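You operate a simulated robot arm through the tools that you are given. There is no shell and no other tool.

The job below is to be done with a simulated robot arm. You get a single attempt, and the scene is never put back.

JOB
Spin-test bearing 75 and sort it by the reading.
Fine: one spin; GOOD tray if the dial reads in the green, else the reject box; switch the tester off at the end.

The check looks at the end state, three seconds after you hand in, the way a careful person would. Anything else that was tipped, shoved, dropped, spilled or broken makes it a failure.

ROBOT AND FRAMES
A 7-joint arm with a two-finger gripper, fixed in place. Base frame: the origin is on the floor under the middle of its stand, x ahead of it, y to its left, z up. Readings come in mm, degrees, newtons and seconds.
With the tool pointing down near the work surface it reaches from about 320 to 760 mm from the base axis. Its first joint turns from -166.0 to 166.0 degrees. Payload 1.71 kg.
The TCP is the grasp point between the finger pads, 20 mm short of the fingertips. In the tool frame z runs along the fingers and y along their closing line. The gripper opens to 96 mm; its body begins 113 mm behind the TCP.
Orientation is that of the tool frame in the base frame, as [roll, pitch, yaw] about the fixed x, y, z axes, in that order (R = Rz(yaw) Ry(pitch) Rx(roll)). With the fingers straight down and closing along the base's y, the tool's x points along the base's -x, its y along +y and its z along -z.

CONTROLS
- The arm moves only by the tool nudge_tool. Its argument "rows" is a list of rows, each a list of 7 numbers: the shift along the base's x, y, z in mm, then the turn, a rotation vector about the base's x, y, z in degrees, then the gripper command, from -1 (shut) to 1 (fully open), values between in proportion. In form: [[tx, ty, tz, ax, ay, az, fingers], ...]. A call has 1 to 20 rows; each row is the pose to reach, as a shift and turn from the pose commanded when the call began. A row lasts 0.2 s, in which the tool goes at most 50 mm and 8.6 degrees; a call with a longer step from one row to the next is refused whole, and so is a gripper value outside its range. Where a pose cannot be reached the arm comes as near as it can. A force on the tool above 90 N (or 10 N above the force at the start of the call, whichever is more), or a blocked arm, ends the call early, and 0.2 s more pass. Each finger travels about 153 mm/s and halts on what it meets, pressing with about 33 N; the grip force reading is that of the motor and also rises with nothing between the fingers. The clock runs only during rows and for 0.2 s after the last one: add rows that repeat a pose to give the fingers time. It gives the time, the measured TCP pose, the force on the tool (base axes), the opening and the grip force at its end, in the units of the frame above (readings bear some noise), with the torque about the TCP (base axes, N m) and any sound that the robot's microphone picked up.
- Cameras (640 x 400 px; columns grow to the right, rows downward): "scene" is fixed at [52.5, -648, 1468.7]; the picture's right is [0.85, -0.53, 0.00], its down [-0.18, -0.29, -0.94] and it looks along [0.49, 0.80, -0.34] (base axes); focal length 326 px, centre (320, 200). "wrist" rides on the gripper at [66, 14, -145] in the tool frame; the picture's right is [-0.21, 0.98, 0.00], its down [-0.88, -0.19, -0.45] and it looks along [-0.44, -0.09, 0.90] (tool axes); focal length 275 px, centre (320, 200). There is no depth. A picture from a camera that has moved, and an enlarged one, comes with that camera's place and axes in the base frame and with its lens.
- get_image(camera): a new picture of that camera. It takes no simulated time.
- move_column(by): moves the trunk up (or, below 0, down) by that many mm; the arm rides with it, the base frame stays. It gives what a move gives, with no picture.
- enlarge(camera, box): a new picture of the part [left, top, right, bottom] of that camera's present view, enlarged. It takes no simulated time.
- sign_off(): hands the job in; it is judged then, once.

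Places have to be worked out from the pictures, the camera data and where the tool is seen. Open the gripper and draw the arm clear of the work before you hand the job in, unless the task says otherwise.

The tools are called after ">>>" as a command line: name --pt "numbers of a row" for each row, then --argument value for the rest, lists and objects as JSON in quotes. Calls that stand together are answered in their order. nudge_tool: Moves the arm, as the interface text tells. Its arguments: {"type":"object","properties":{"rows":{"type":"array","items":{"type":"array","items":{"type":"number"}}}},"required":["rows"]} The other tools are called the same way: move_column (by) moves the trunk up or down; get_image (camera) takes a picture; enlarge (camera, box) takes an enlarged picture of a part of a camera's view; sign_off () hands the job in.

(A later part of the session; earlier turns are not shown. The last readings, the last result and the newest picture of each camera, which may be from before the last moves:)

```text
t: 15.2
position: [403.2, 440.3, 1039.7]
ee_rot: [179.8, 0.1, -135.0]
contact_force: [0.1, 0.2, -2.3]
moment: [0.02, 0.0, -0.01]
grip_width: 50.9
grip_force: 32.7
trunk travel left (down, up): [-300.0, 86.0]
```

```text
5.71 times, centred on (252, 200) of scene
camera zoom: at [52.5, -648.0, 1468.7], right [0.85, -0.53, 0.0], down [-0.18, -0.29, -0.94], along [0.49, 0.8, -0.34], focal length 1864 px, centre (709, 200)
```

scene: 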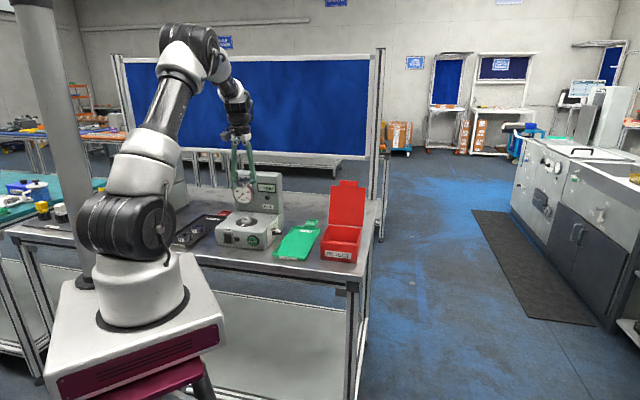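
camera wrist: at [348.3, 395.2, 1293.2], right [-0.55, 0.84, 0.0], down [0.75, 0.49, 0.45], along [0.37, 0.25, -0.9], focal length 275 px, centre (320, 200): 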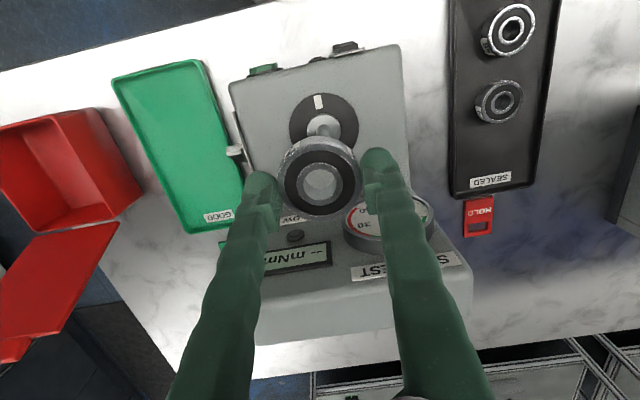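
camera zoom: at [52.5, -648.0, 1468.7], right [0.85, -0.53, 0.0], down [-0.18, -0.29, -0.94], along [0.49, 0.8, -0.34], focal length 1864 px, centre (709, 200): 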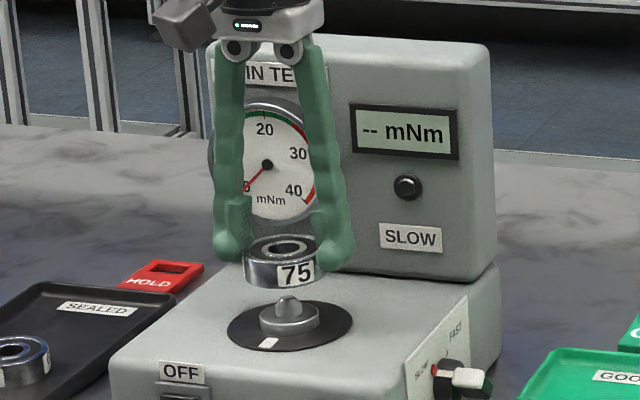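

From the scene view the pin tip is about 15 mm below the bearing. I'll zoom in further to measure the sideways offset between the bearing and the hub.

>>> enlarge --camera "scene" --box '[238, 202, 276, 230]'

>>> enlarge --camera "wrist" --box '[290, 135, 350, 185]'

```text
14.29 times, centred on (257, 216) of scene
camera zoom: at [52.5, -648.0, 1468.7], right [0.85, -0.53, 0.0], down [-0.18, -0.29, -0.94], along [0.49, 0.8, -0.34], focal length 4659 px, centre (1220, -29)
```

zoom: 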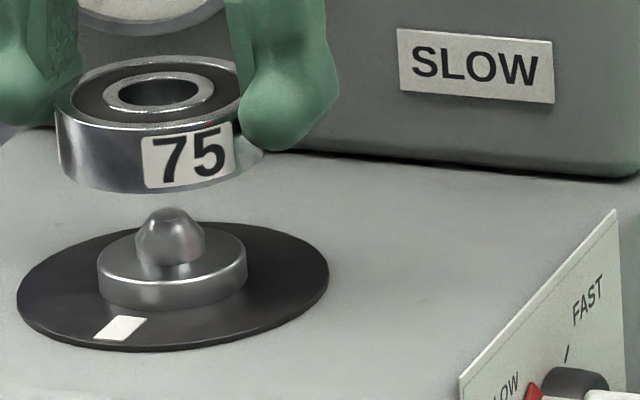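

```text
8.00 times, centred on (320, 160) of wrist
camera zoom: at [347.7, 401.2, 1184.6], right [-0.55, 0.84, 0.0], down [0.75, 0.49, 0.44], along [0.37, 0.24, -0.9], focal length 2202 px, centre (320, 520)
```

zoom: 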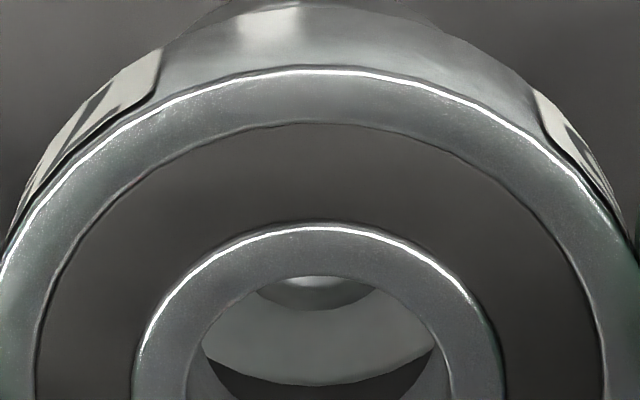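

Sideways the bearing and pin agree to within about 1 mm. I'll lower another 9 mm so the pin tip can be seen through the bore and I can check the front-to-back alignment.

>>> nudge_tool --pt "0 0 -5 0 0 0 -1" --pt "0 0 -9 0 0 0 -1" --pt "0 0 -9 0 0 0 -1"

>>> enlarge --camera "wrist" --box '[280, 130, 360, 210]'

>>> enlarge --camera "scene" --box '[238, 202, 276, 230]'

```text
t: 16.0
position: [403.9, 439.4, 1029.5]
ee_rot: [179.9, 0.1, -135.1]
contact_force: [0.4, -0.4, -1.1]
moment: [0.01, 0.03, 0.03]
grip_width: 50.6
grip_force: 33.1
trunk travel left (down, up): [-300.0, 86.0]
```

```text
5.00 times, centred on (320, 170) of wrist
camera zoom: at [347.1, 401.3, 1175.7], right [-0.55, 0.84, 0.0], down [0.75, 0.49, 0.45], along [0.37, 0.25, -0.9], focal length 1376 px, centre (320, 350)
```

zoom: 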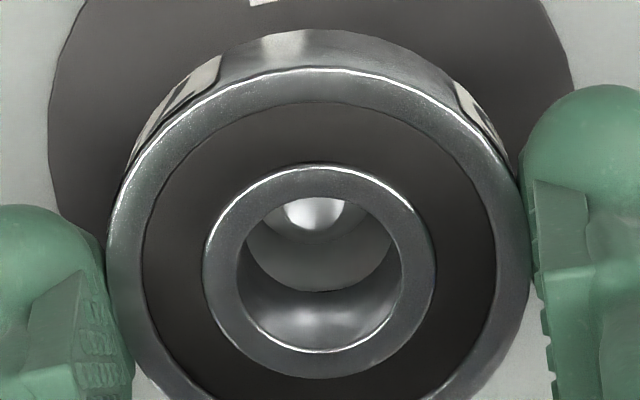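

```text
14.29 times, centred on (257, 216) of scene
camera zoom: at [52.5, -648.0, 1468.7], right [0.85, -0.53, 0.0], down [-0.18, -0.29, -0.94], along [0.49, 0.8, -0.34], focal length 4659 px, centre (1220, -29)
```

zoom: 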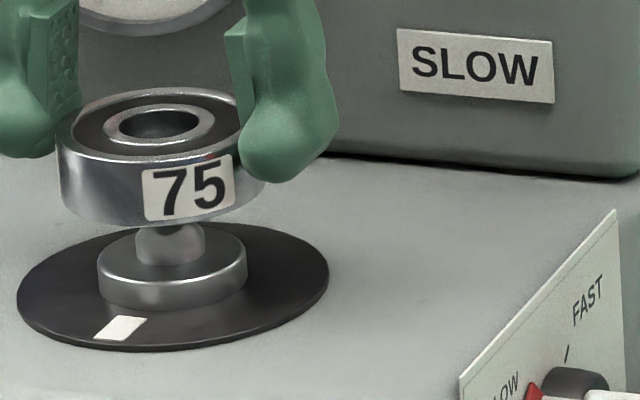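

The pin tip now shows as a bright dome inside the bore. I'll enlarge it further to measure the offset.

>>> enlarge --camera "wrist" --box '[300, 155, 340, 190]'

```text
11.43 times, centred on (320, 172) of wrist
camera zoom: at [347.1, 401.3, 1175.7], right [-0.55, 0.84, 0.0], down [0.75, 0.49, 0.45], along [0.37, 0.25, -0.9], focal length 3146 px, centre (320, 514)
```

zoom: 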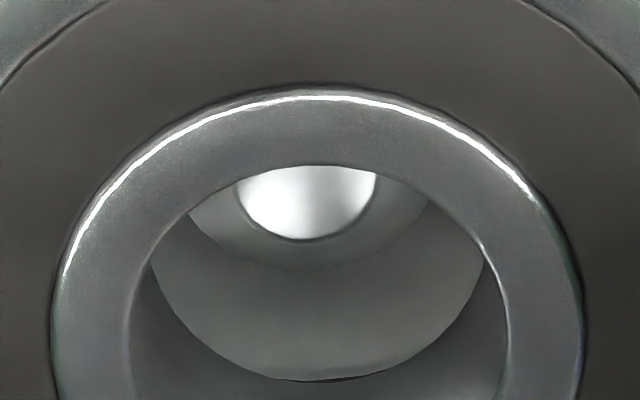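

The pin is within about 0.7 mm of the bore axis, and its domed nose will guide the bearing. I'll apply a small correction and lower slowly, watching the force.

>>> nudge_tool --pt "0.2 -0.3 -3 0 0 0 -1" --pt "0.2 -0.3 -6 0 0 0 -1" --pt "0.2 -0.3 -9 0 0 0 -1" --pt "0.2 -0.3 -12 0 0 0 -1" --pt "0.2 -0.3 -12 0 0 0 -1"

>>> enlarge --camera "scene" --box '[238, 202, 276, 230]'

>>> enlarge --camera "wrist" --box '[290, 140, 350, 190]'

```text
t: 17.2
position: [404.4, 438.4, 1018.9]
ee_rot: [179.9, 0.0, -135.0]
contact_force: [0.0, -0.4, -2.0]
moment: [0.0, -0.01, 0.01]
grip_width: 50.7
grip_force: 32.7
trunk travel left (down, up): [-300.0, 86.0]
```

```text
14.29 times, centred on (257, 216) of scene
camera zoom: at [52.5, -648.0, 1468.7], right [0.85, -0.53, 0.0], down [-0.18, -0.29, -0.94], along [0.49, 0.8, -0.34], focal length 4659 px, centre (1220, -29)
```

zoom: 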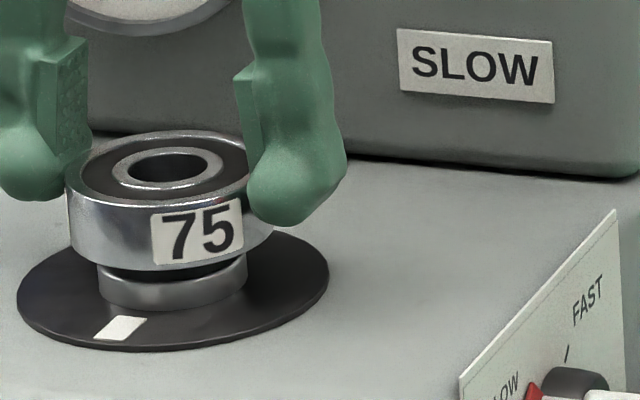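

```text
8.00 times, centred on (320, 165) of wrist
camera zoom: at [348.1, 400.2, 1163.8], right [-0.55, 0.84, 0.0], down [0.75, 0.49, 0.44], along [0.37, 0.24, -0.9], focal length 2202 px, centre (320, 480)
```

zoom: 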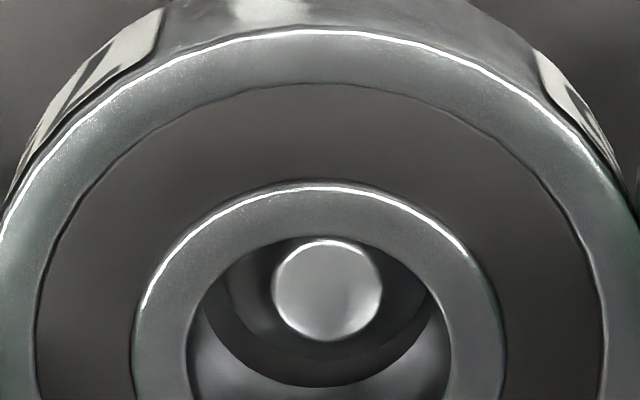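

The pin tip is inside the bore, about 0.6 mm off to one side, with no contact force. I'll correct that and keep going down until the bearing seats on the shoulder.

>>> nudge_tool --pt "-0.3 0.5 -2 0 0 0 -1" --pt "-0.3 0.5 -4 0 0 0 -1" --pt "-0.3 0.5 -6 0 0 0 -1" --pt "-0.3 0.5 -6 0 0 0 -1"

>>> enlarge --camera "scene" --box '[238, 202, 276, 230]'

>>> enlarge --camera "wrist" --box '[290, 140, 350, 190]'

```text
t: 18.2
position: [403.2, 439.6, 1011.7]
ee_rot: [179.9, -0.1, -135.0]
contact_force: [-0.2, 0.1, -1.3]
moment: [-0.03, 0.0, 0.01]
grip_width: 50.8
grip_force: 33.4
trunk travel left (down, up): [-300.0, 86.0]
```

```text
14.29 times, centred on (257, 216) of scene
camera zoom: at [52.5, -648.0, 1468.7], right [0.85, -0.53, 0.0], down [-0.18, -0.29, -0.94], along [0.49, 0.8, -0.34], focal length 4659 px, centre (1220, -29)
```

zoom: 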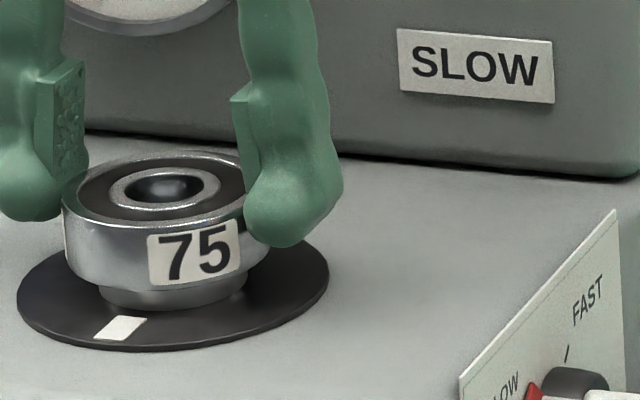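

```text
8.00 times, centred on (320, 165) of wrist
camera zoom: at [347.1, 401.2, 1157.9], right [-0.55, 0.84, 0.0], down [0.75, 0.49, 0.45], along [0.37, 0.25, -0.9], focal length 2202 px, centre (320, 480)
```

zoom: 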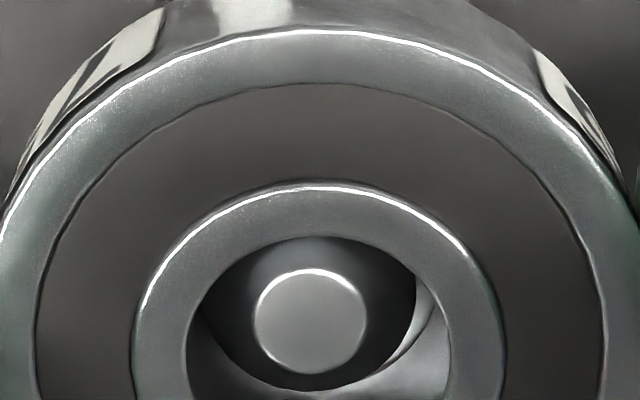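

The bearing is on the pin with no side force, and it looks close to the shoulder. I'll lower in small steps until the force shows contact.

>>> nudge_tool --pt "0.2 -0.3 -1 0 0 0 -1" --pt "0.2 -0.3 -2 0 0 0 -1" --pt "0.2 -0.3 -2 0 0 0 -1"

>>> enlarge --camera "scene" --box '[238, 202, 276, 230]'

```text
t: 19.0
position: [403.1, 440.1, 1012.4]
ee_rot: [179.8, 0.4, -134.8]
contact_force: [-0.3, 2.8, 16.7]
moment: [-0.25, 0.18, -0.01]
grip_width: 50.8
grip_force: 32.9
trunk travel left (down, up): [-300.0, 86.0]
```

```text
14.29 times, centred on (257, 216) of scene
camera zoom: at [52.5, -648.0, 1468.7], right [0.85, -0.53, 0.0], down [-0.18, -0.29, -0.94], along [0.49, 0.8, -0.34], focal length 4659 px, centre (1220, -29)
```

zoom: 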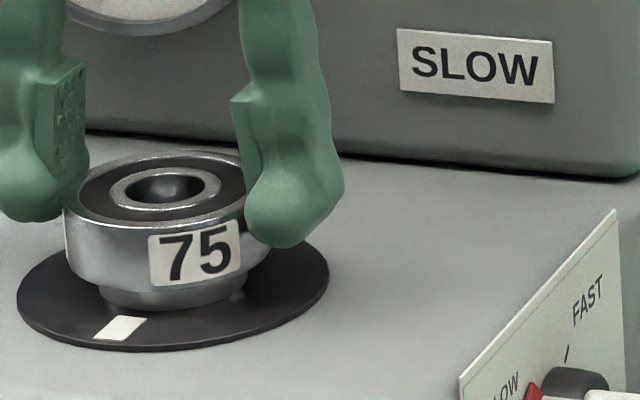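

The force reads 17 N upward with no further travel, so the bearing is seated. I'll open the fingers partly and confirm it stays level on the hub.

>>> nudge_tool --pt "0 0 1 0 0 0 0.1" --pt "0 0 1 0 0 0 0.3" --pt "0 0 1 0 0 0 0.5" --pt "0 0 1 0 0 0 0.5"

>>> enlarge --camera "scene" --box '[238, 202, 276, 230]'

>>> enlarge --camera "wrist" --box '[250, 110, 390, 230]'

```text
t: 20.0
position: [404.8, 438.3, 1011.6]
ee_rot: [179.9, -0.1, -135.0]
contact_force: [0.3, -0.3, -0.2]
moment: [-0.02, 0.01, 0.0]
grip_width: 71.9
grip_force: 0.1
trunk travel left (down, up): [-300.0, 86.0]
```

```text
14.29 times, centred on (257, 216) of scene
camera zoom: at [52.5, -648.0, 1468.7], right [0.85, -0.53, 0.0], down [-0.18, -0.29, -0.94], along [0.49, 0.8, -0.34], focal length 4659 px, centre (1220, -29)
```

zoom: 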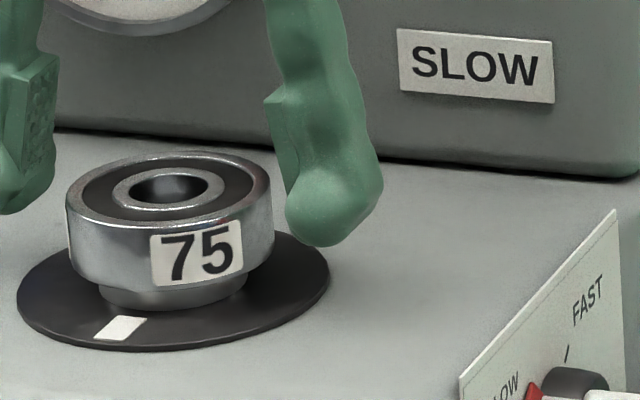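

```text
3.33 times, centred on (320, 170) of wrist
camera zoom: at [347.9, 400.4, 1157.4], right [-0.55, 0.84, 0.0], down [0.75, 0.49, 0.44], along [0.37, 0.24, -0.9], focal length 918 px, centre (320, 300)
```

zoom: 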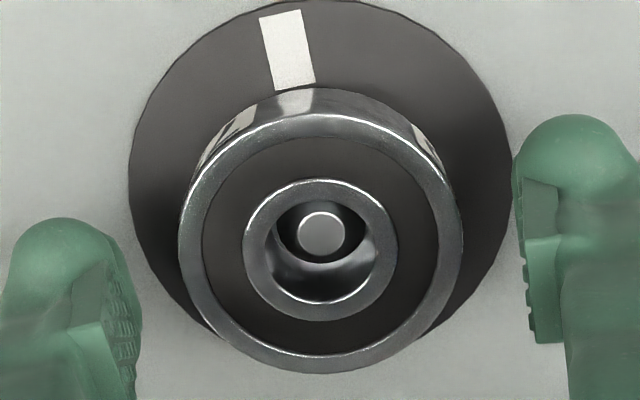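

The bearing sits level on the hub with the pin through the bore. I'll raise the open hand clear, pull back to the front of the tester, tilt the fingers 25° toward the front face and close them, so I can look at the switch from there.

>>> nudge_tool --pt "0 0 15 0 0 0 0.5" --pt "0 0 40 0 0 0 0.5" --pt "0 0 80 0 0 0 0.5" --pt "-25 -15 90 0 0 0 0.5" --pt "-55 -33 90 3.5 -3.5 0 0" --pt "-85 -51 80 7 -7 0 -1" --pt "-115 -69 60 10.6 -10.6 0 -1" --pt "-147 -88 35 14.1 -14.1 0 -1" --pt "-147 -88 10 17.7 -17.7 0 -1" --pt "-147 -88 10 17.7 -17.7 0 -1"

>>> get_image --camera "wrist"

>>> get_image --camera "scene"

```text
t: 22.2
position: [262.4, 345.7, 1021.0]
ee_rot: [179.9, 25.1, -135.3]
contact_force: [-0.3, -0.8, -0.2]
moment: [0.04, 0.05, 0.04]
grip_width: 0.1
grip_force: 29.2
trunk travel left (down, up): [-300.0, 86.0]
```

```text
taken
camera wrist: at [166.9, 268.8, 1124.8], right [-0.56, 0.83, 0.09], down [0.56, 0.29, 0.77], along [0.61, 0.48, -0.63], focal length 275 px, centre (320, 200)
```

wrist: 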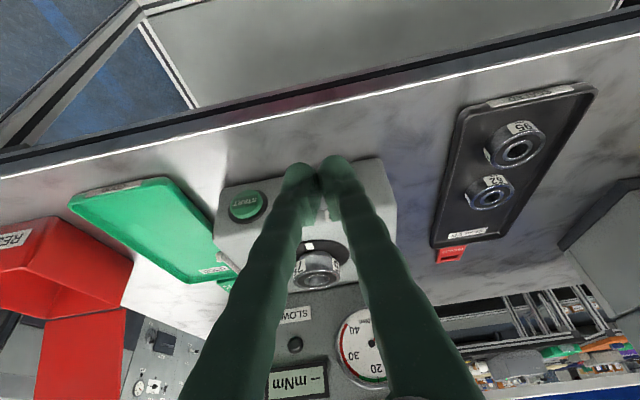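

```text
taken
```

scene: 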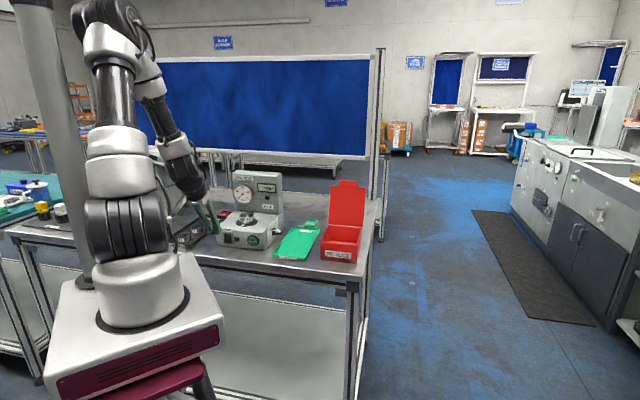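

The closed fingers now hide the rocker, but START and the bearing on the hub are visible. I'll zoom in on both views to fix positions.

>>> enlarge --camera "wrist" --box '[200, 130, 420, 300]'

>>> enlarge --camera "scene" --box '[190, 190, 290, 260]'

```text
2.35 times, centred on (310, 215) of wrist
camera zoom: at [166.9, 268.8, 1124.8], right [-0.56, 0.83, 0.09], down [0.56, 0.29, 0.77], along [0.61, 0.48, -0.63], focal length 648 px, centre (344, 165)
```

zoom: 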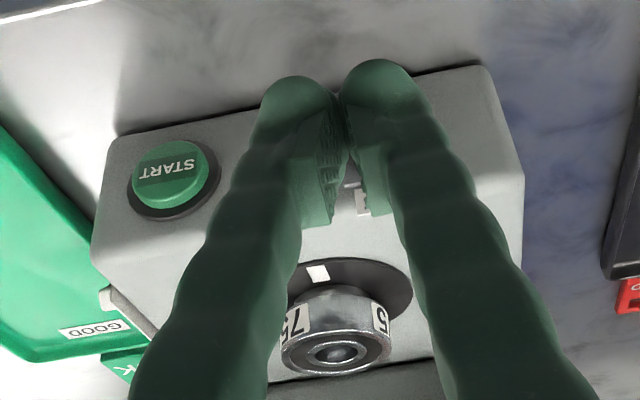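

```text
5.71 times, centred on (240, 225) of scene
camera zoom: at [52.5, -648.0, 1468.7], right [0.85, -0.53, 0.0], down [-0.18, -0.29, -0.94], along [0.49, 0.8, -0.34], focal length 1864 px, centre (777, 57)
```

zoom: 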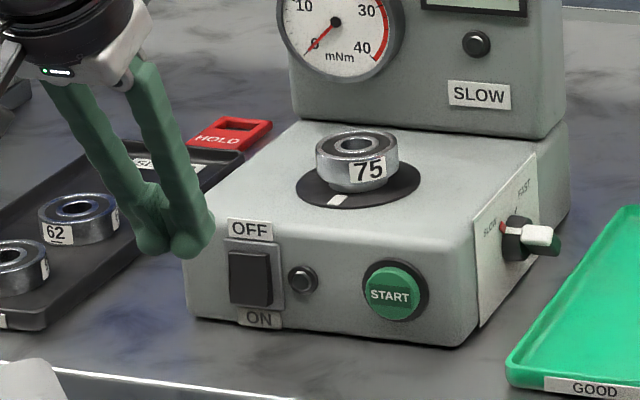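

The fingertips are level with the rocker column. I estimate the rocker at about (320, 404), with its lower half near z≈934, so I'll move the tips just in front of that lower half and check the alignment.

>>> nudge_tool --pt "7 10 -27 0 0 0 -1" --pt "14 20 -54 0 0 0 -1" --pt "20.4 29.1 -80 0 0 0 -1" --pt "20.4 29.1 -80 0 0 0 -1"

>>> enlarge --camera "scene" --box '[210, 220, 260, 260]'

>>> get_image --camera "wrist"

```text
t: 23.2
position: [279.9, 378.9, 940.9]
ee_rot: [179.9, 25.2, -135.0]
contact_force: [-0.7, 0.4, -0.5]
moment: [-0.02, -0.01, 0.03]
grip_width: 0.2
grip_force: 29.6
trunk travel left (down, up): [-300.0, 86.0]
```

```text
10.00 times, centred on (235, 240) of scene
camera zoom: at [52.5, -648.0, 1468.7], right [0.85, -0.53, 0.0], down [-0.18, -0.29, -0.94], along [0.49, 0.8, -0.34], focal length 3261 px, centre (1170, -200)
```

zoom: 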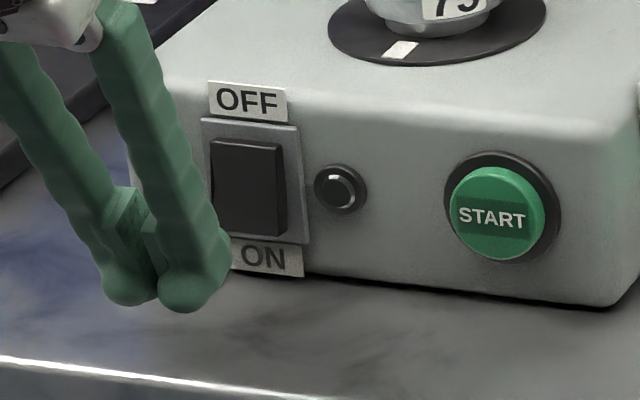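

```text
taken
camera wrist: at [184.2, 302.4, 1045.6], right [-0.56, 0.82, 0.09], down [0.56, 0.3, 0.77], along [0.61, 0.48, -0.63], focal length 275 px, centre (320, 200)
```

wrist: 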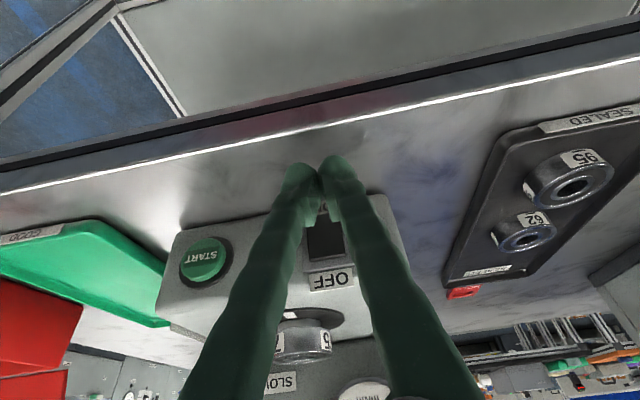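

The fingertips are in front of and slightly left of the rocker, with the contact point at z≈933 on the lower half. I'll advance 22 mm toward the face and look again before pressing.

>>> nudge_tool --pt "6 5 0 0 0 0 -1" --pt "12 10 0 0 0 0 -1" --pt "17 14.2 0 0 0 0 -1" --pt "17 14.2 0 0 0 0 -1"

>>> enlarge --camera "scene" --box '[210, 220, 260, 260]'

>>> enlarge --camera "wrist" --box '[270, 130, 390, 250]'

```text
t: 24.2
position: [296.0, 394.6, 941.9]
ee_rot: [179.9, 25.0, -135.0]
contact_force: [-1.0, 0.5, 0.9]
moment: [0.01, 0.0, 0.04]
grip_width: 0.3
grip_force: 28.9
trunk travel left (down, up): [-300.0, 86.0]
```

```text
10.00 times, centred on (235, 240) of scene
camera zoom: at [52.5, -648.0, 1468.7], right [0.85, -0.53, 0.0], down [-0.18, -0.29, -0.94], along [0.49, 0.8, -0.34], focal length 3261 px, centre (1170, -200)
```

zoom: 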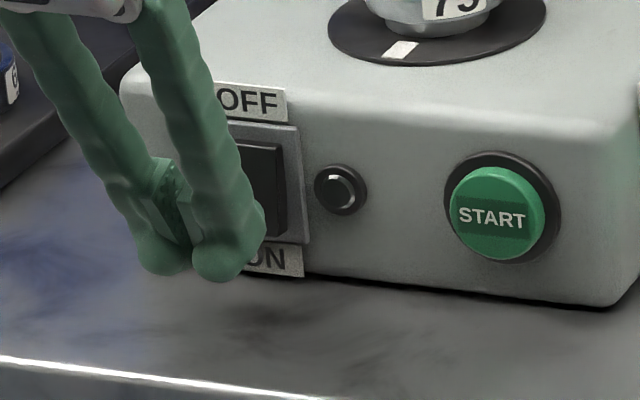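

```text
3.33 times, centred on (330, 190) of wrist
camera zoom: at [200.4, 316.7, 1046.4], right [-0.56, 0.82, 0.09], down [0.56, 0.3, 0.77], along [0.61, 0.48, -0.63], focal length 918 px, centre (287, 233)
```

zoom: 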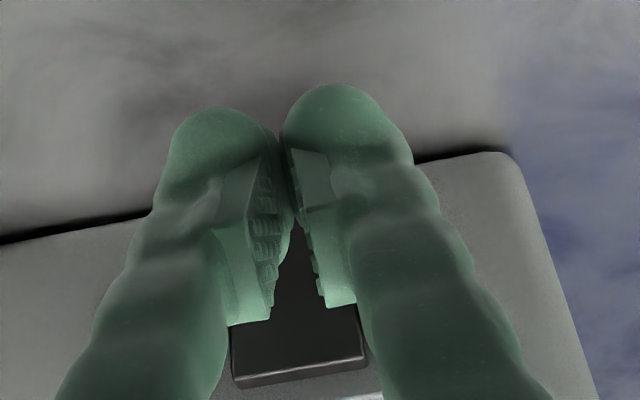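

The right fingertip is lined up with the rocker's lower half, and I expect contact in about 5 mm. I'll press inward in small steps.

>>> nudge_tool --pt "2 2 0 0 0 0 -1" --pt "4 4 0 0 0 0 -1" --pt "6 6 0 0 0 0 -1" --pt "8 8 0 0 0 0 -1" --pt "8 8 0 0 0 0 -1"

>>> enlarge --camera "scene" --box '[210, 220, 260, 260]'

>>> enlarge --camera "wrist" --box '[270, 130, 390, 250]'

```text
t: 25.4
position: [302.1, 401.5, 942.1]
ee_rot: [179.9, 25.0, -134.9]
contact_force: [-6.2, -6.3, -0.5]
moment: [-0.08, 0.02, -0.04]
grip_width: 6.1
grip_force: 29.4
trunk travel left (down, up): [-300.0, 86.0]
heard: click
```

```text
10.00 times, centred on (235, 240) of scene
camera zoom: at [52.5, -648.0, 1468.7], right [0.85, -0.53, 0.0], down [-0.18, -0.29, -0.94], along [0.49, 0.8, -0.34], focal length 3261 px, centre (1170, -200)
```

zoom: 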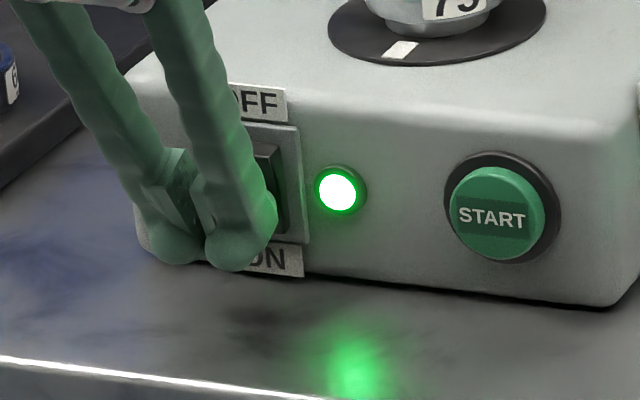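

```text
3.33 times, centred on (330, 190) of wrist
camera zoom: at [206.9, 323.8, 1045.8], right [-0.56, 0.82, 0.09], down [0.56, 0.3, 0.77], along [0.61, 0.48, -0.63], focal length 918 px, centre (287, 233)
```

zoom: 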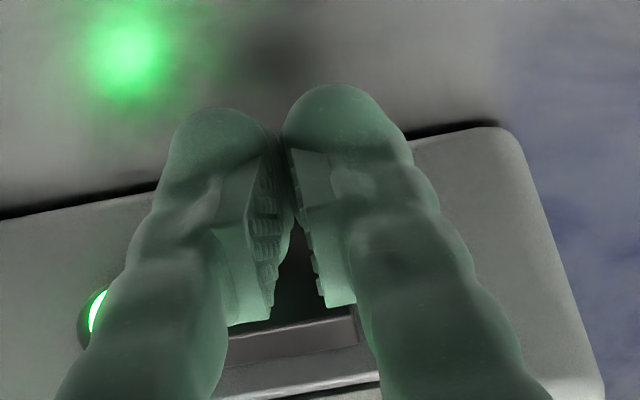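

A click was heard and the power lamp is now green, so the tester is on. I'll back straight off 30 mm and look at the panel's display and lamps.

>>> nudge_tool --pt "-4 -4 0 0 0 0 -1" --pt "-12 -12 0 0 0 0 -1" --pt "-22 -22 4 0 0 0 -1" --pt "-22 -22 4 0 0 0 -1"

>>> enlarge --camera "scene" --box '[210, 165, 290, 260]'

>>> enlarge --camera "scene" --box '[228, 168, 284, 222]'

>>> enlarge --camera "scene" --box '[264, 216, 288, 250]'

```text
t: 26.4
position: [281.0, 380.3, 945.0]
ee_rot: [179.9, 25.0, -135.0]
contact_force: [0.0, -0.3, -0.2]
moment: [0.03, 0.01, -0.03]
grip_width: 0.0
grip_force: 29.3
trunk travel left (down, up): [-300.0, 86.0]
```

```text
4.21 times, centred on (250, 212) of scene
camera zoom: at [52.5, -648.0, 1468.7], right [0.85, -0.53, 0.0], down [-0.18, -0.29, -0.94], along [0.49, 0.8, -0.34], focal length 1373 px, centre (615, 147)
```

zoom: 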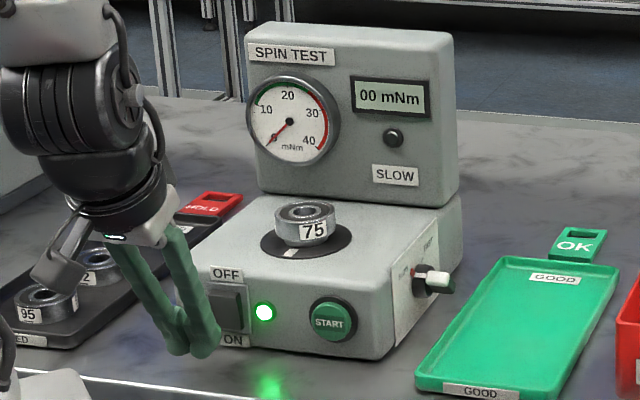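

```text
7.41 times, centred on (256, 195) of scene
camera zoom: at [52.5, -648.0, 1468.7], right [0.85, -0.53, 0.0], down [-0.18, -0.29, -0.94], along [0.49, 0.8, -0.34], focal length 2416 px, centre (794, 237)
```

zoom: 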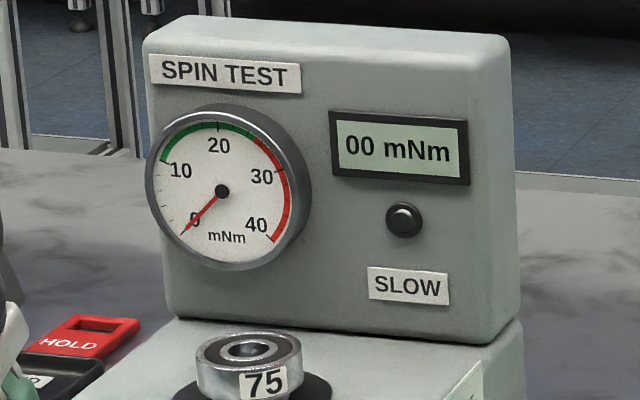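

```text
11.76 times, centred on (276, 233) of scene
camera zoom: at [52.5, -648.0, 1468.7], right [0.85, -0.53, 0.0], down [-0.18, -0.29, -0.94], along [0.49, 0.8, -0.34], focal length 3837 px, centre (838, -188)
```

zoom: 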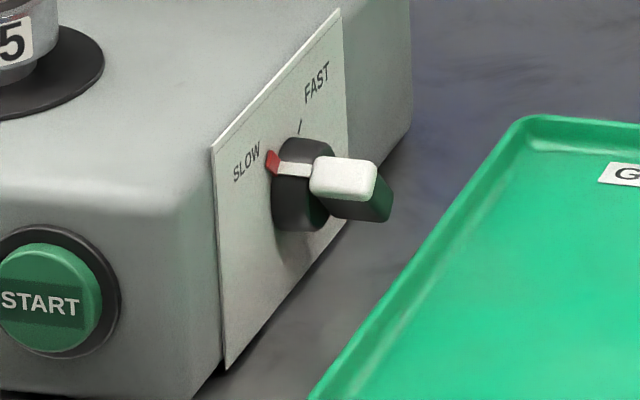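

The display reads "00 mNm" and the selector points at SLOW, matching the SLOW plate. I'll now slide sideways, in front of the face, to the START button near v=+33, z≈945.

>>> nudge_tool --pt "12 -12 4 0 0 0 -1" --pt "30 -31 7 0 0 0 -1" --pt "50 -52 7 0 0 0 -1" --pt "71.4 -74.2 7 0 0 0 -1" --pt "71.4 -74.2 7 0 0 0 -1" --pt "71.4 -74.2 7 0 0 0 -1"

>>> enlarge --camera "scene" --box '[220, 215, 280, 260]'

>>> get_image --camera "wrist"

```text
t: 27.8
position: [352.4, 305.1, 950.5]
ee_rot: [179.9, 25.1, -135.0]
contact_force: [0.8, 0.3, -0.2]
moment: [-0.04, -0.03, 0.0]
grip_width: 0.1
grip_force: 29.5
trunk travel left (down, up): [-300.0, 86.0]
```

```text
8.89 times, centred on (250, 238) of scene
camera zoom: at [52.5, -648.0, 1468.7], right [0.85, -0.53, 0.0], down [-0.18, -0.29, -0.94], along [0.49, 0.8, -0.34], focal length 2899 px, centre (942, -133)
```

zoom: 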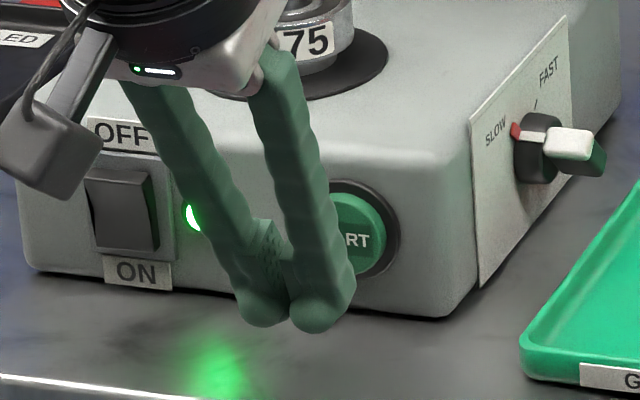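

```text
taken
camera wrist: at [257.1, 227.5, 1055.2], right [-0.56, 0.82, 0.09], down [0.56, 0.3, 0.77], along [0.61, 0.48, -0.63], focal length 275 px, centre (320, 200)
```

wrist: 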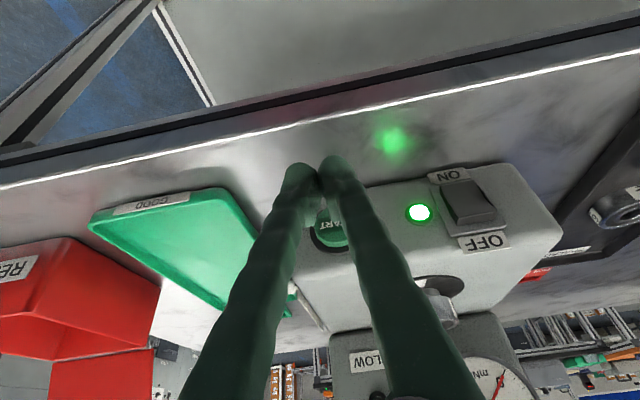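

The fingertips line up with START to within about 2 mm, and the rocker now sits in its ON position. I'll advance and press the button once, stepping in and watching for the click.

>>> nudge_tool --pt "7 7 0.5 0 0 0 -1" --pt "14 14 1 0 0 0 -1" --pt "20 20 1.5 0 0 0 -1" --pt "22.5 22.5 1.5 0 0 0 -1" --pt "24.5 24.5 1.5 0 0 0 -1" --pt "26.5 26.5 1.5 0 0 0 -1"

```text
t: 29.2
position: [378.0, 331.5, 955.1]
ee_rot: [179.9, 25.0, -135.0]
contact_force: [-2.4, -2.1, -1.4]
moment: [0.01, 0.02, 0.02]
grip_width: 5.8
grip_force: 28.9
trunk travel left (down, up): [-300.0, 86.0]
heard: click
```

A click was heard, so START is pressed. I'll back straight off and watch the tester.

>>> nudge_tool --pt "-6 -6 0 0 0 0 -1" --pt "-16 -16 0 0 0 0 -1" --pt "-28 -28 0 0 0 0 -1"

>>> enlarge --camera "scene" --box '[228, 168, 284, 222]'

>>> enlarge --camera "scene" --box '[210, 200, 280, 260]'

```text
t: 30.0
position: [349.2, 303.8, 953.6]
ee_rot: [180.0, 25.2, -135.0]
contact_force: [-0.1, 0.1, -0.4]
moment: [0.01, -0.03, -0.04]
grip_width: 0.0
grip_force: 29.4
trunk travel left (down, up): [-300.0, 86.0]
```

```text
7.41 times, centred on (256, 195) of scene
camera zoom: at [52.5, -648.0, 1468.7], right [0.85, -0.53, 0.0], down [-0.18, -0.29, -0.94], along [0.49, 0.8, -0.34], focal length 2416 px, centre (794, 237)
```

zoom: 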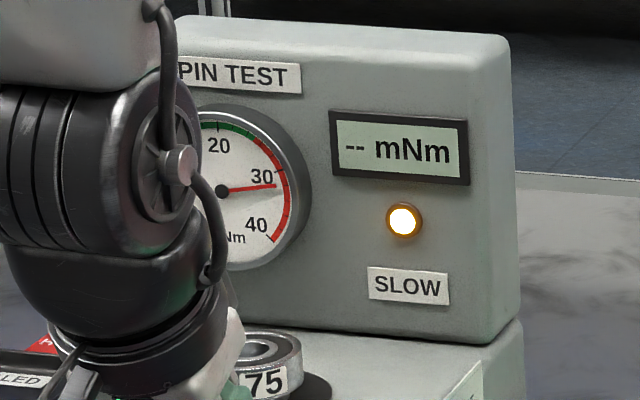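

```text
6.67 times, centred on (245, 230) of scene
camera zoom: at [52.5, -648.0, 1468.7], right [0.85, -0.53, 0.0], down [-0.18, -0.29, -0.94], along [0.49, 0.8, -0.34], focal length 2174 px, centre (820, 0)
```

zoom: 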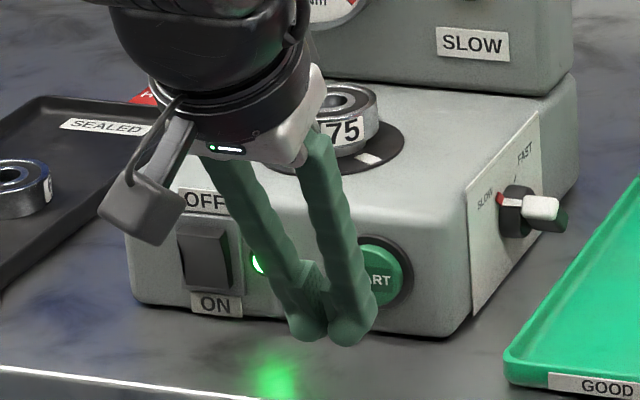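

The amber lamp by the SLOW plate is lit, the display shows "--", and the needle is swinging near 31 while the hub spins. I'll move the hand left, out of the dial's line of sight, and wait for the reading to settle.

>>> nudge_tool --pt "-10 -10 5 0 0 0 -1" --pt "-35 15 10 0 0 0 -1" --pt "-65 45 15 0 0 0 -1" --pt "-90 70 20 0 0 0 -1"

>>> enlarge --camera "scene" --box '[220, 168, 284, 222]'

```text
t: 31.0
position: [260.3, 374.7, 974.0]
ee_rot: [180.0, 25.1, -134.9]
contact_force: [-0.4, 0.1, 0.2]
moment: [0.0, 0.02, -0.01]
grip_width: 0.0
grip_force: 29.7
trunk travel left (down, up): [-300.0, 86.0]
```

```text
7.41 times, centred on (252, 195) of scene
camera zoom: at [52.5, -648.0, 1468.7], right [0.85, -0.53, 0.0], down [-0.18, -0.29, -0.94], along [0.49, 0.8, -0.34], focal length 2416 px, centre (824, 237)
```

zoom: 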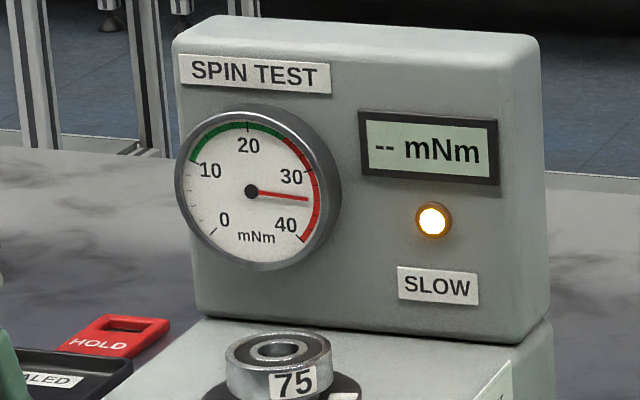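

The needle is at about 33 and moving, with the amber lamp still lit. I'll hold still and let the test run.

>>> nudge_tool --pt "0 0 0 0 0 0 -1" --pt "0 0 0 0 0 0 -1" --pt "0 0 0 0 0 0 -1" --pt "0 0 0 0 0 0 -1" --pt "0 0 0 0 0 0 -1"

>>> enlarge --camera "scene" --box '[220, 168, 284, 222]'

```text
t: 32.2
position: [261.3, 374.2, 974.3]
ee_rot: [179.9, 25.1, -135.0]
contact_force: [0.2, 0.2, -0.3]
moment: [0.02, 0.0, -0.01]
grip_width: 0.0
grip_force: 29.6
trunk travel left (down, up): [-300.0, 86.0]
```

```text
7.41 times, centred on (252, 195) of scene
camera zoom: at [52.5, -648.0, 1468.7], right [0.85, -0.53, 0.0], down [-0.18, -0.29, -0.94], along [0.49, 0.8, -0.34], focal length 2416 px, centre (824, 237)
```

zoom: 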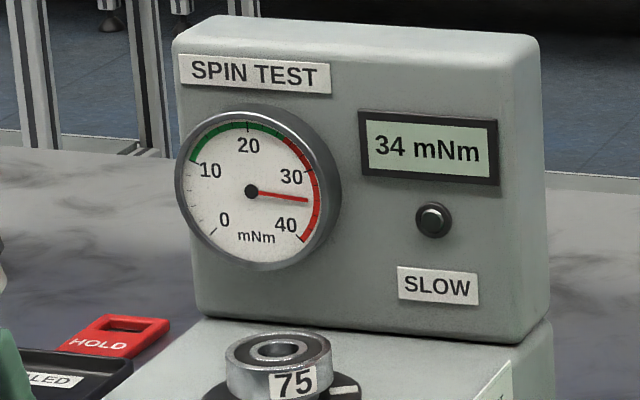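

The lamp went out and the display reads 34 mNm. I'll zoom in on the dial to confirm where the needle rests.

>>> enlarge --camera "scene" --box '[224, 180, 266, 206]'

>>> get_image --camera "scene"

>>> get_image --camera "wrist"

```text
15.24 times, centred on (245, 193) of scene
camera zoom: at [52.5, -648.0, 1468.7], right [0.85, -0.53, 0.0], down [-0.18, -0.29, -0.94], along [0.49, 0.8, -0.34], focal length 4969 px, centre (1463, 307)
```

zoom: 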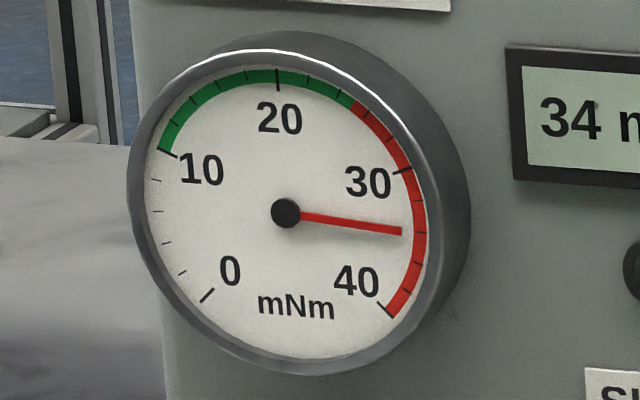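

```text
taken
```

scene: 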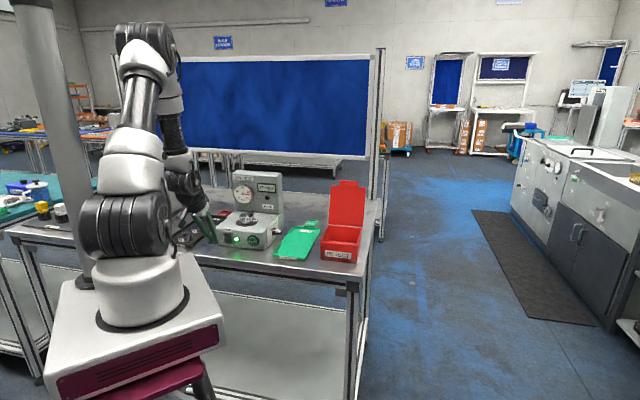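

```text
taken
camera wrist: at [166.0, 296.8, 1078.7], right [-0.56, 0.82, 0.09], down [0.56, 0.3, 0.77], along [0.61, 0.48, -0.63], focal length 275 px, centre (320, 200)
```

wrist: 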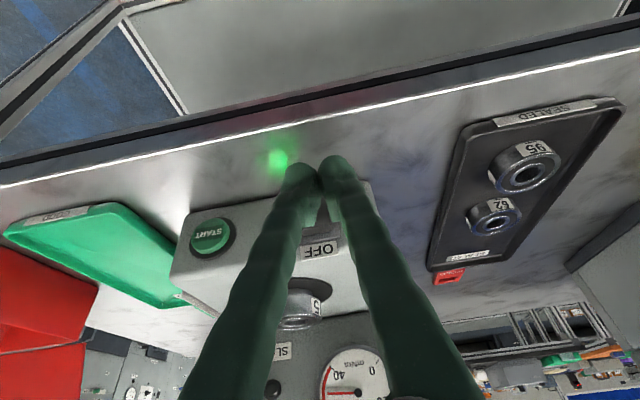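

The needle rests at 34, well inside the red, so bearing 75 goes to the reject box. I'll straighten the hand, open it to about 72 mm and return above the hub to pick up the bearing.

>>> nudge_tool --pt "0 0 30 -3.5 3.5 0 -1" --pt "0 0 65 -7 7 0 -1" --pt "0 0 100 -10.6 10.6 0 -0.5" --pt "10 4 116 -14.1 14.1 0 0" --pt "40 18 116 -17.7 17.7 0 0.5" --pt "75 34 116 -17.7 17.7 0 0.5" --pt "110 50 116 -17.7 17.7 0 0.5" --pt "142.7 64.5 116 -17.7 17.7 0 0.5" --pt "142.7 64.5 116 -17.7 17.7 0 0.5"

>>> get_image --camera "wrist"

```text
t: 34.2
position: [404.0, 438.7, 1088.7]
ee_rot: [179.9, 0.0, -134.9]
contact_force: [0.4, -0.5, 0.6]
moment: [0.03, 0.0, 0.03]
grip_width: 71.8
grip_force: 0.0
trunk travel left (down, up): [-300.0, 86.0]
```

```text
taken
camera wrist: at [347.9, 400.9, 1234.6], right [-0.55, 0.84, 0.0], down [0.75, 0.49, 0.45], along [0.37, 0.25, -0.9], focal length 275 px, centre (320, 200)
```

wrist: 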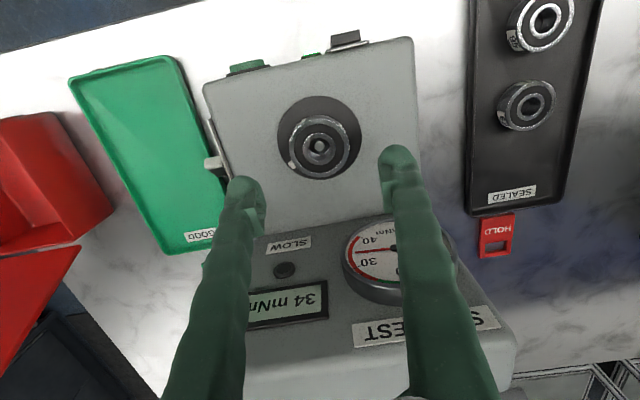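

I'm above the bearing at (404, 438.7, 1089). I'll lower around it and check the centring before closing.

>>> nudge_tool --pt "0 0 -25 0 0 0 0.5" --pt "0 0 -50 0 0 0 0.5" --pt "0 0 -65 0 0 0 0.5" --pt "0 0 -75.5 0 0 0 0.5" --pt "0 0 -75.5 0 0 0 0.5"

>>> enlarge --camera "wrist" --box '[250, 110, 390, 230]'

>>> enlarge --camera "scene" --box '[232, 190, 280, 230]'

```text
t: 35.4
position: [402.5, 438.8, 1013.9]
ee_rot: [180.0, 0.1, -135.0]
contact_force: [0.3, 0.4, -0.3]
moment: [-0.05, 0.0, -0.04]
grip_width: 72.1
grip_force: 0.1
trunk travel left (down, up): [-300.0, 86.0]
```

```text
3.33 times, centred on (320, 170) of wrist
camera zoom: at [346.6, 400.3, 1159.9], right [-0.55, 0.84, 0.0], down [0.75, 0.49, 0.45], along [0.37, 0.25, -0.9], focal length 918 px, centre (320, 300)
```

zoom: 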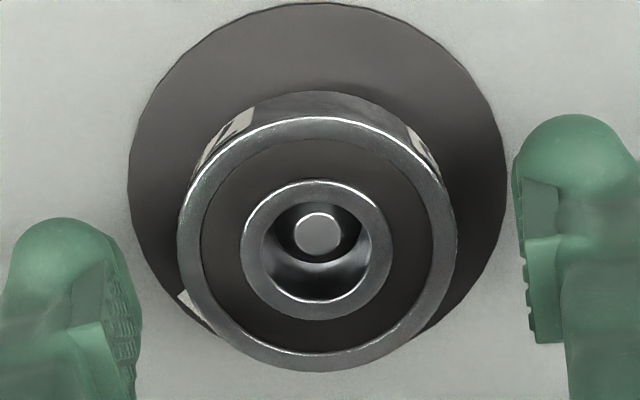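

```text
10.00 times, centred on (256, 210) of scene
camera zoom: at [52.5, -648.0, 1468.7], right [0.85, -0.53, 0.0], down [-0.18, -0.29, -0.94], along [0.49, 0.8, -0.34], focal length 3261 px, centre (960, 100)
```

zoom: 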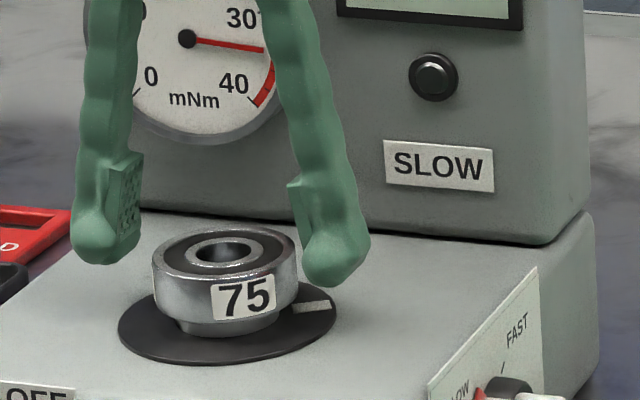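

The bearing is centred between the fingers to within half a millimetre. I'll drop 1.5 mm, close, and lift it off the pin.

>>> nudge_tool --pt "0.3 0.3 -1.5 0 0 0 0.5" --pt "0.3 0.3 -1.5 0 0 0 0.2" --pt "0.3 0.3 -1.5 0 0 0 -1" --pt "0.3 0.3 -1.5 0 0 0 -1" --pt "0.3 0.3 -1.5 0 0 0 -1"

```text
t: 36.6
position: [402.9, 439.1, 1014.5]
ee_rot: [-180.0, 0.1, -135.0]
contact_force: [-0.7, -0.6, 0.1]
moment: [0.02, 0.0, -0.02]
grip_width: 50.8
grip_force: 32.5
trunk travel left (down, up): [-300.0, 86.0]
```

The grip reads 50.8 mm at 32.5 N. I'll lift straight up off the pin to a height above the panel and confirm I still have the bearing.

>>> nudge_tool --pt "0 0 4 0 0 0 -1" --pt "0 0 10 0 0 0 -1" --pt "0 0 25 0 0 0 -1" --pt "0 0 60 0 0 0 -1" --pt "-4 -4 100 0 0 0 -1" --pt "-4 -4 135 0 0 0 -1" --pt "-4 -4 135 0 0 0 -1"

>>> get_image --camera "wrist"

>>> enlarge --camera "scene" --box '[200, 130, 380, 280]'

```text
t: 38.2
position: [400.4, 434.8, 1147.9]
ee_rot: [179.9, 0.0, -135.0]
contact_force: [1.1, 0.7, -2.1]
moment: [-0.03, 0.0, -0.02]
grip_width: 50.7
grip_force: 33.4
trunk travel left (down, up): [-300.0, 86.0]
```

```text
taken
camera wrist: at [343.5, 396.4, 1293.4], right [-0.55, 0.84, 0.0], down [0.75, 0.49, 0.44], along [0.37, 0.24, -0.9], focal length 275 px, centre (320, 200)
```

wrist: 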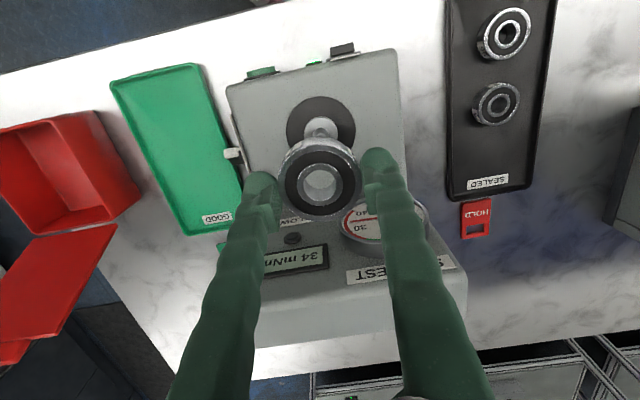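

```text
2.67 times, centred on (290, 205) of scene
camera zoom: at [52.5, -648.0, 1468.7], right [0.85, -0.53, 0.0], down [-0.18, -0.29, -0.94], along [0.49, 0.8, -0.34], focal length 870 px, centre (400, 187)
```

zoom: 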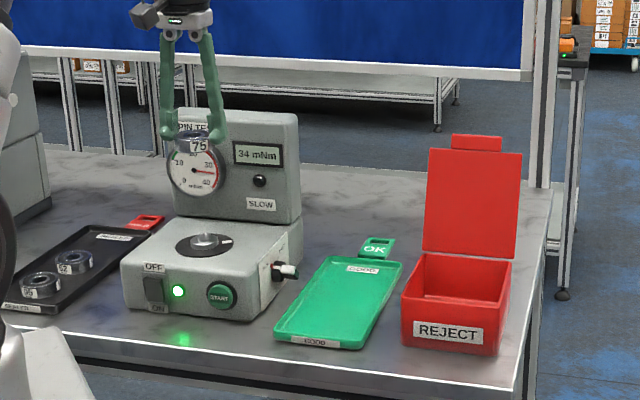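

The bearing is off the pin and held, and the hub is undisturbed. I'll carry it sideways at a constant distance in front of the panel toward the reject box, coming down slightly after passing the tester, and look into the box.

>>> nudge_tool --pt "30 -30 0 0 0 0 -1" --pt "62 -62 0 0 0 0 -1" --pt "95 -95 -5 0 0 0 -1" --pt "127 -127 -20 0 0 0 -1" --pt "158 -158 -40 0 0 0 -1" --pt "190 -190 -58 0 0 0 -1" --pt "190 -190 -58 0 0 0 -1" --pt "190 -190 -58 0 0 0 -1"

>>> get_image --camera "wrist"

>>> get_image --camera "scene"

```text
t: 40.0
position: [591.4, 243.9, 1089.4]
ee_rot: [179.9, 0.0, -134.9]
contact_force: [0.6, -0.4, -1.5]
moment: [0.01, 0.05, -0.02]
grip_width: 50.7
grip_force: 32.5
trunk travel left (down, up): [-300.0, 86.0]
```

```text
taken
camera wrist: at [534.9, 205.5, 1234.8], right [-0.55, 0.84, 0.0], down [0.75, 0.49, 0.44], along [0.37, 0.24, -0.9], focal length 275 px, centre (320, 200)
```

wrist: 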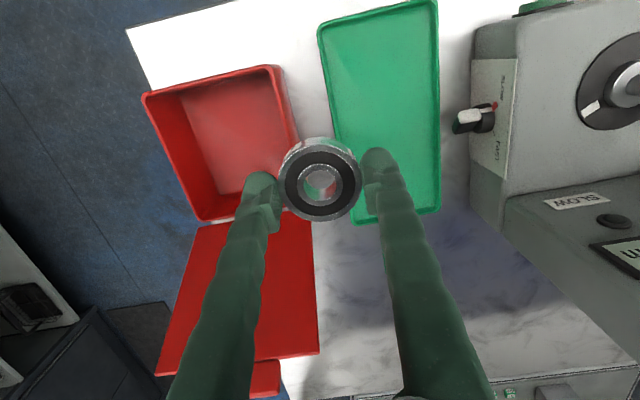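

```text
taken
```

scene: 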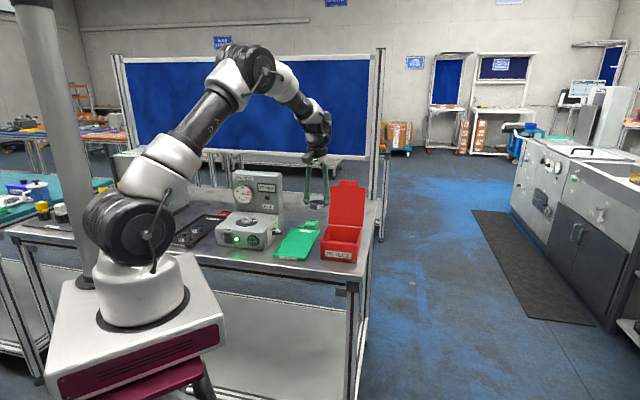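

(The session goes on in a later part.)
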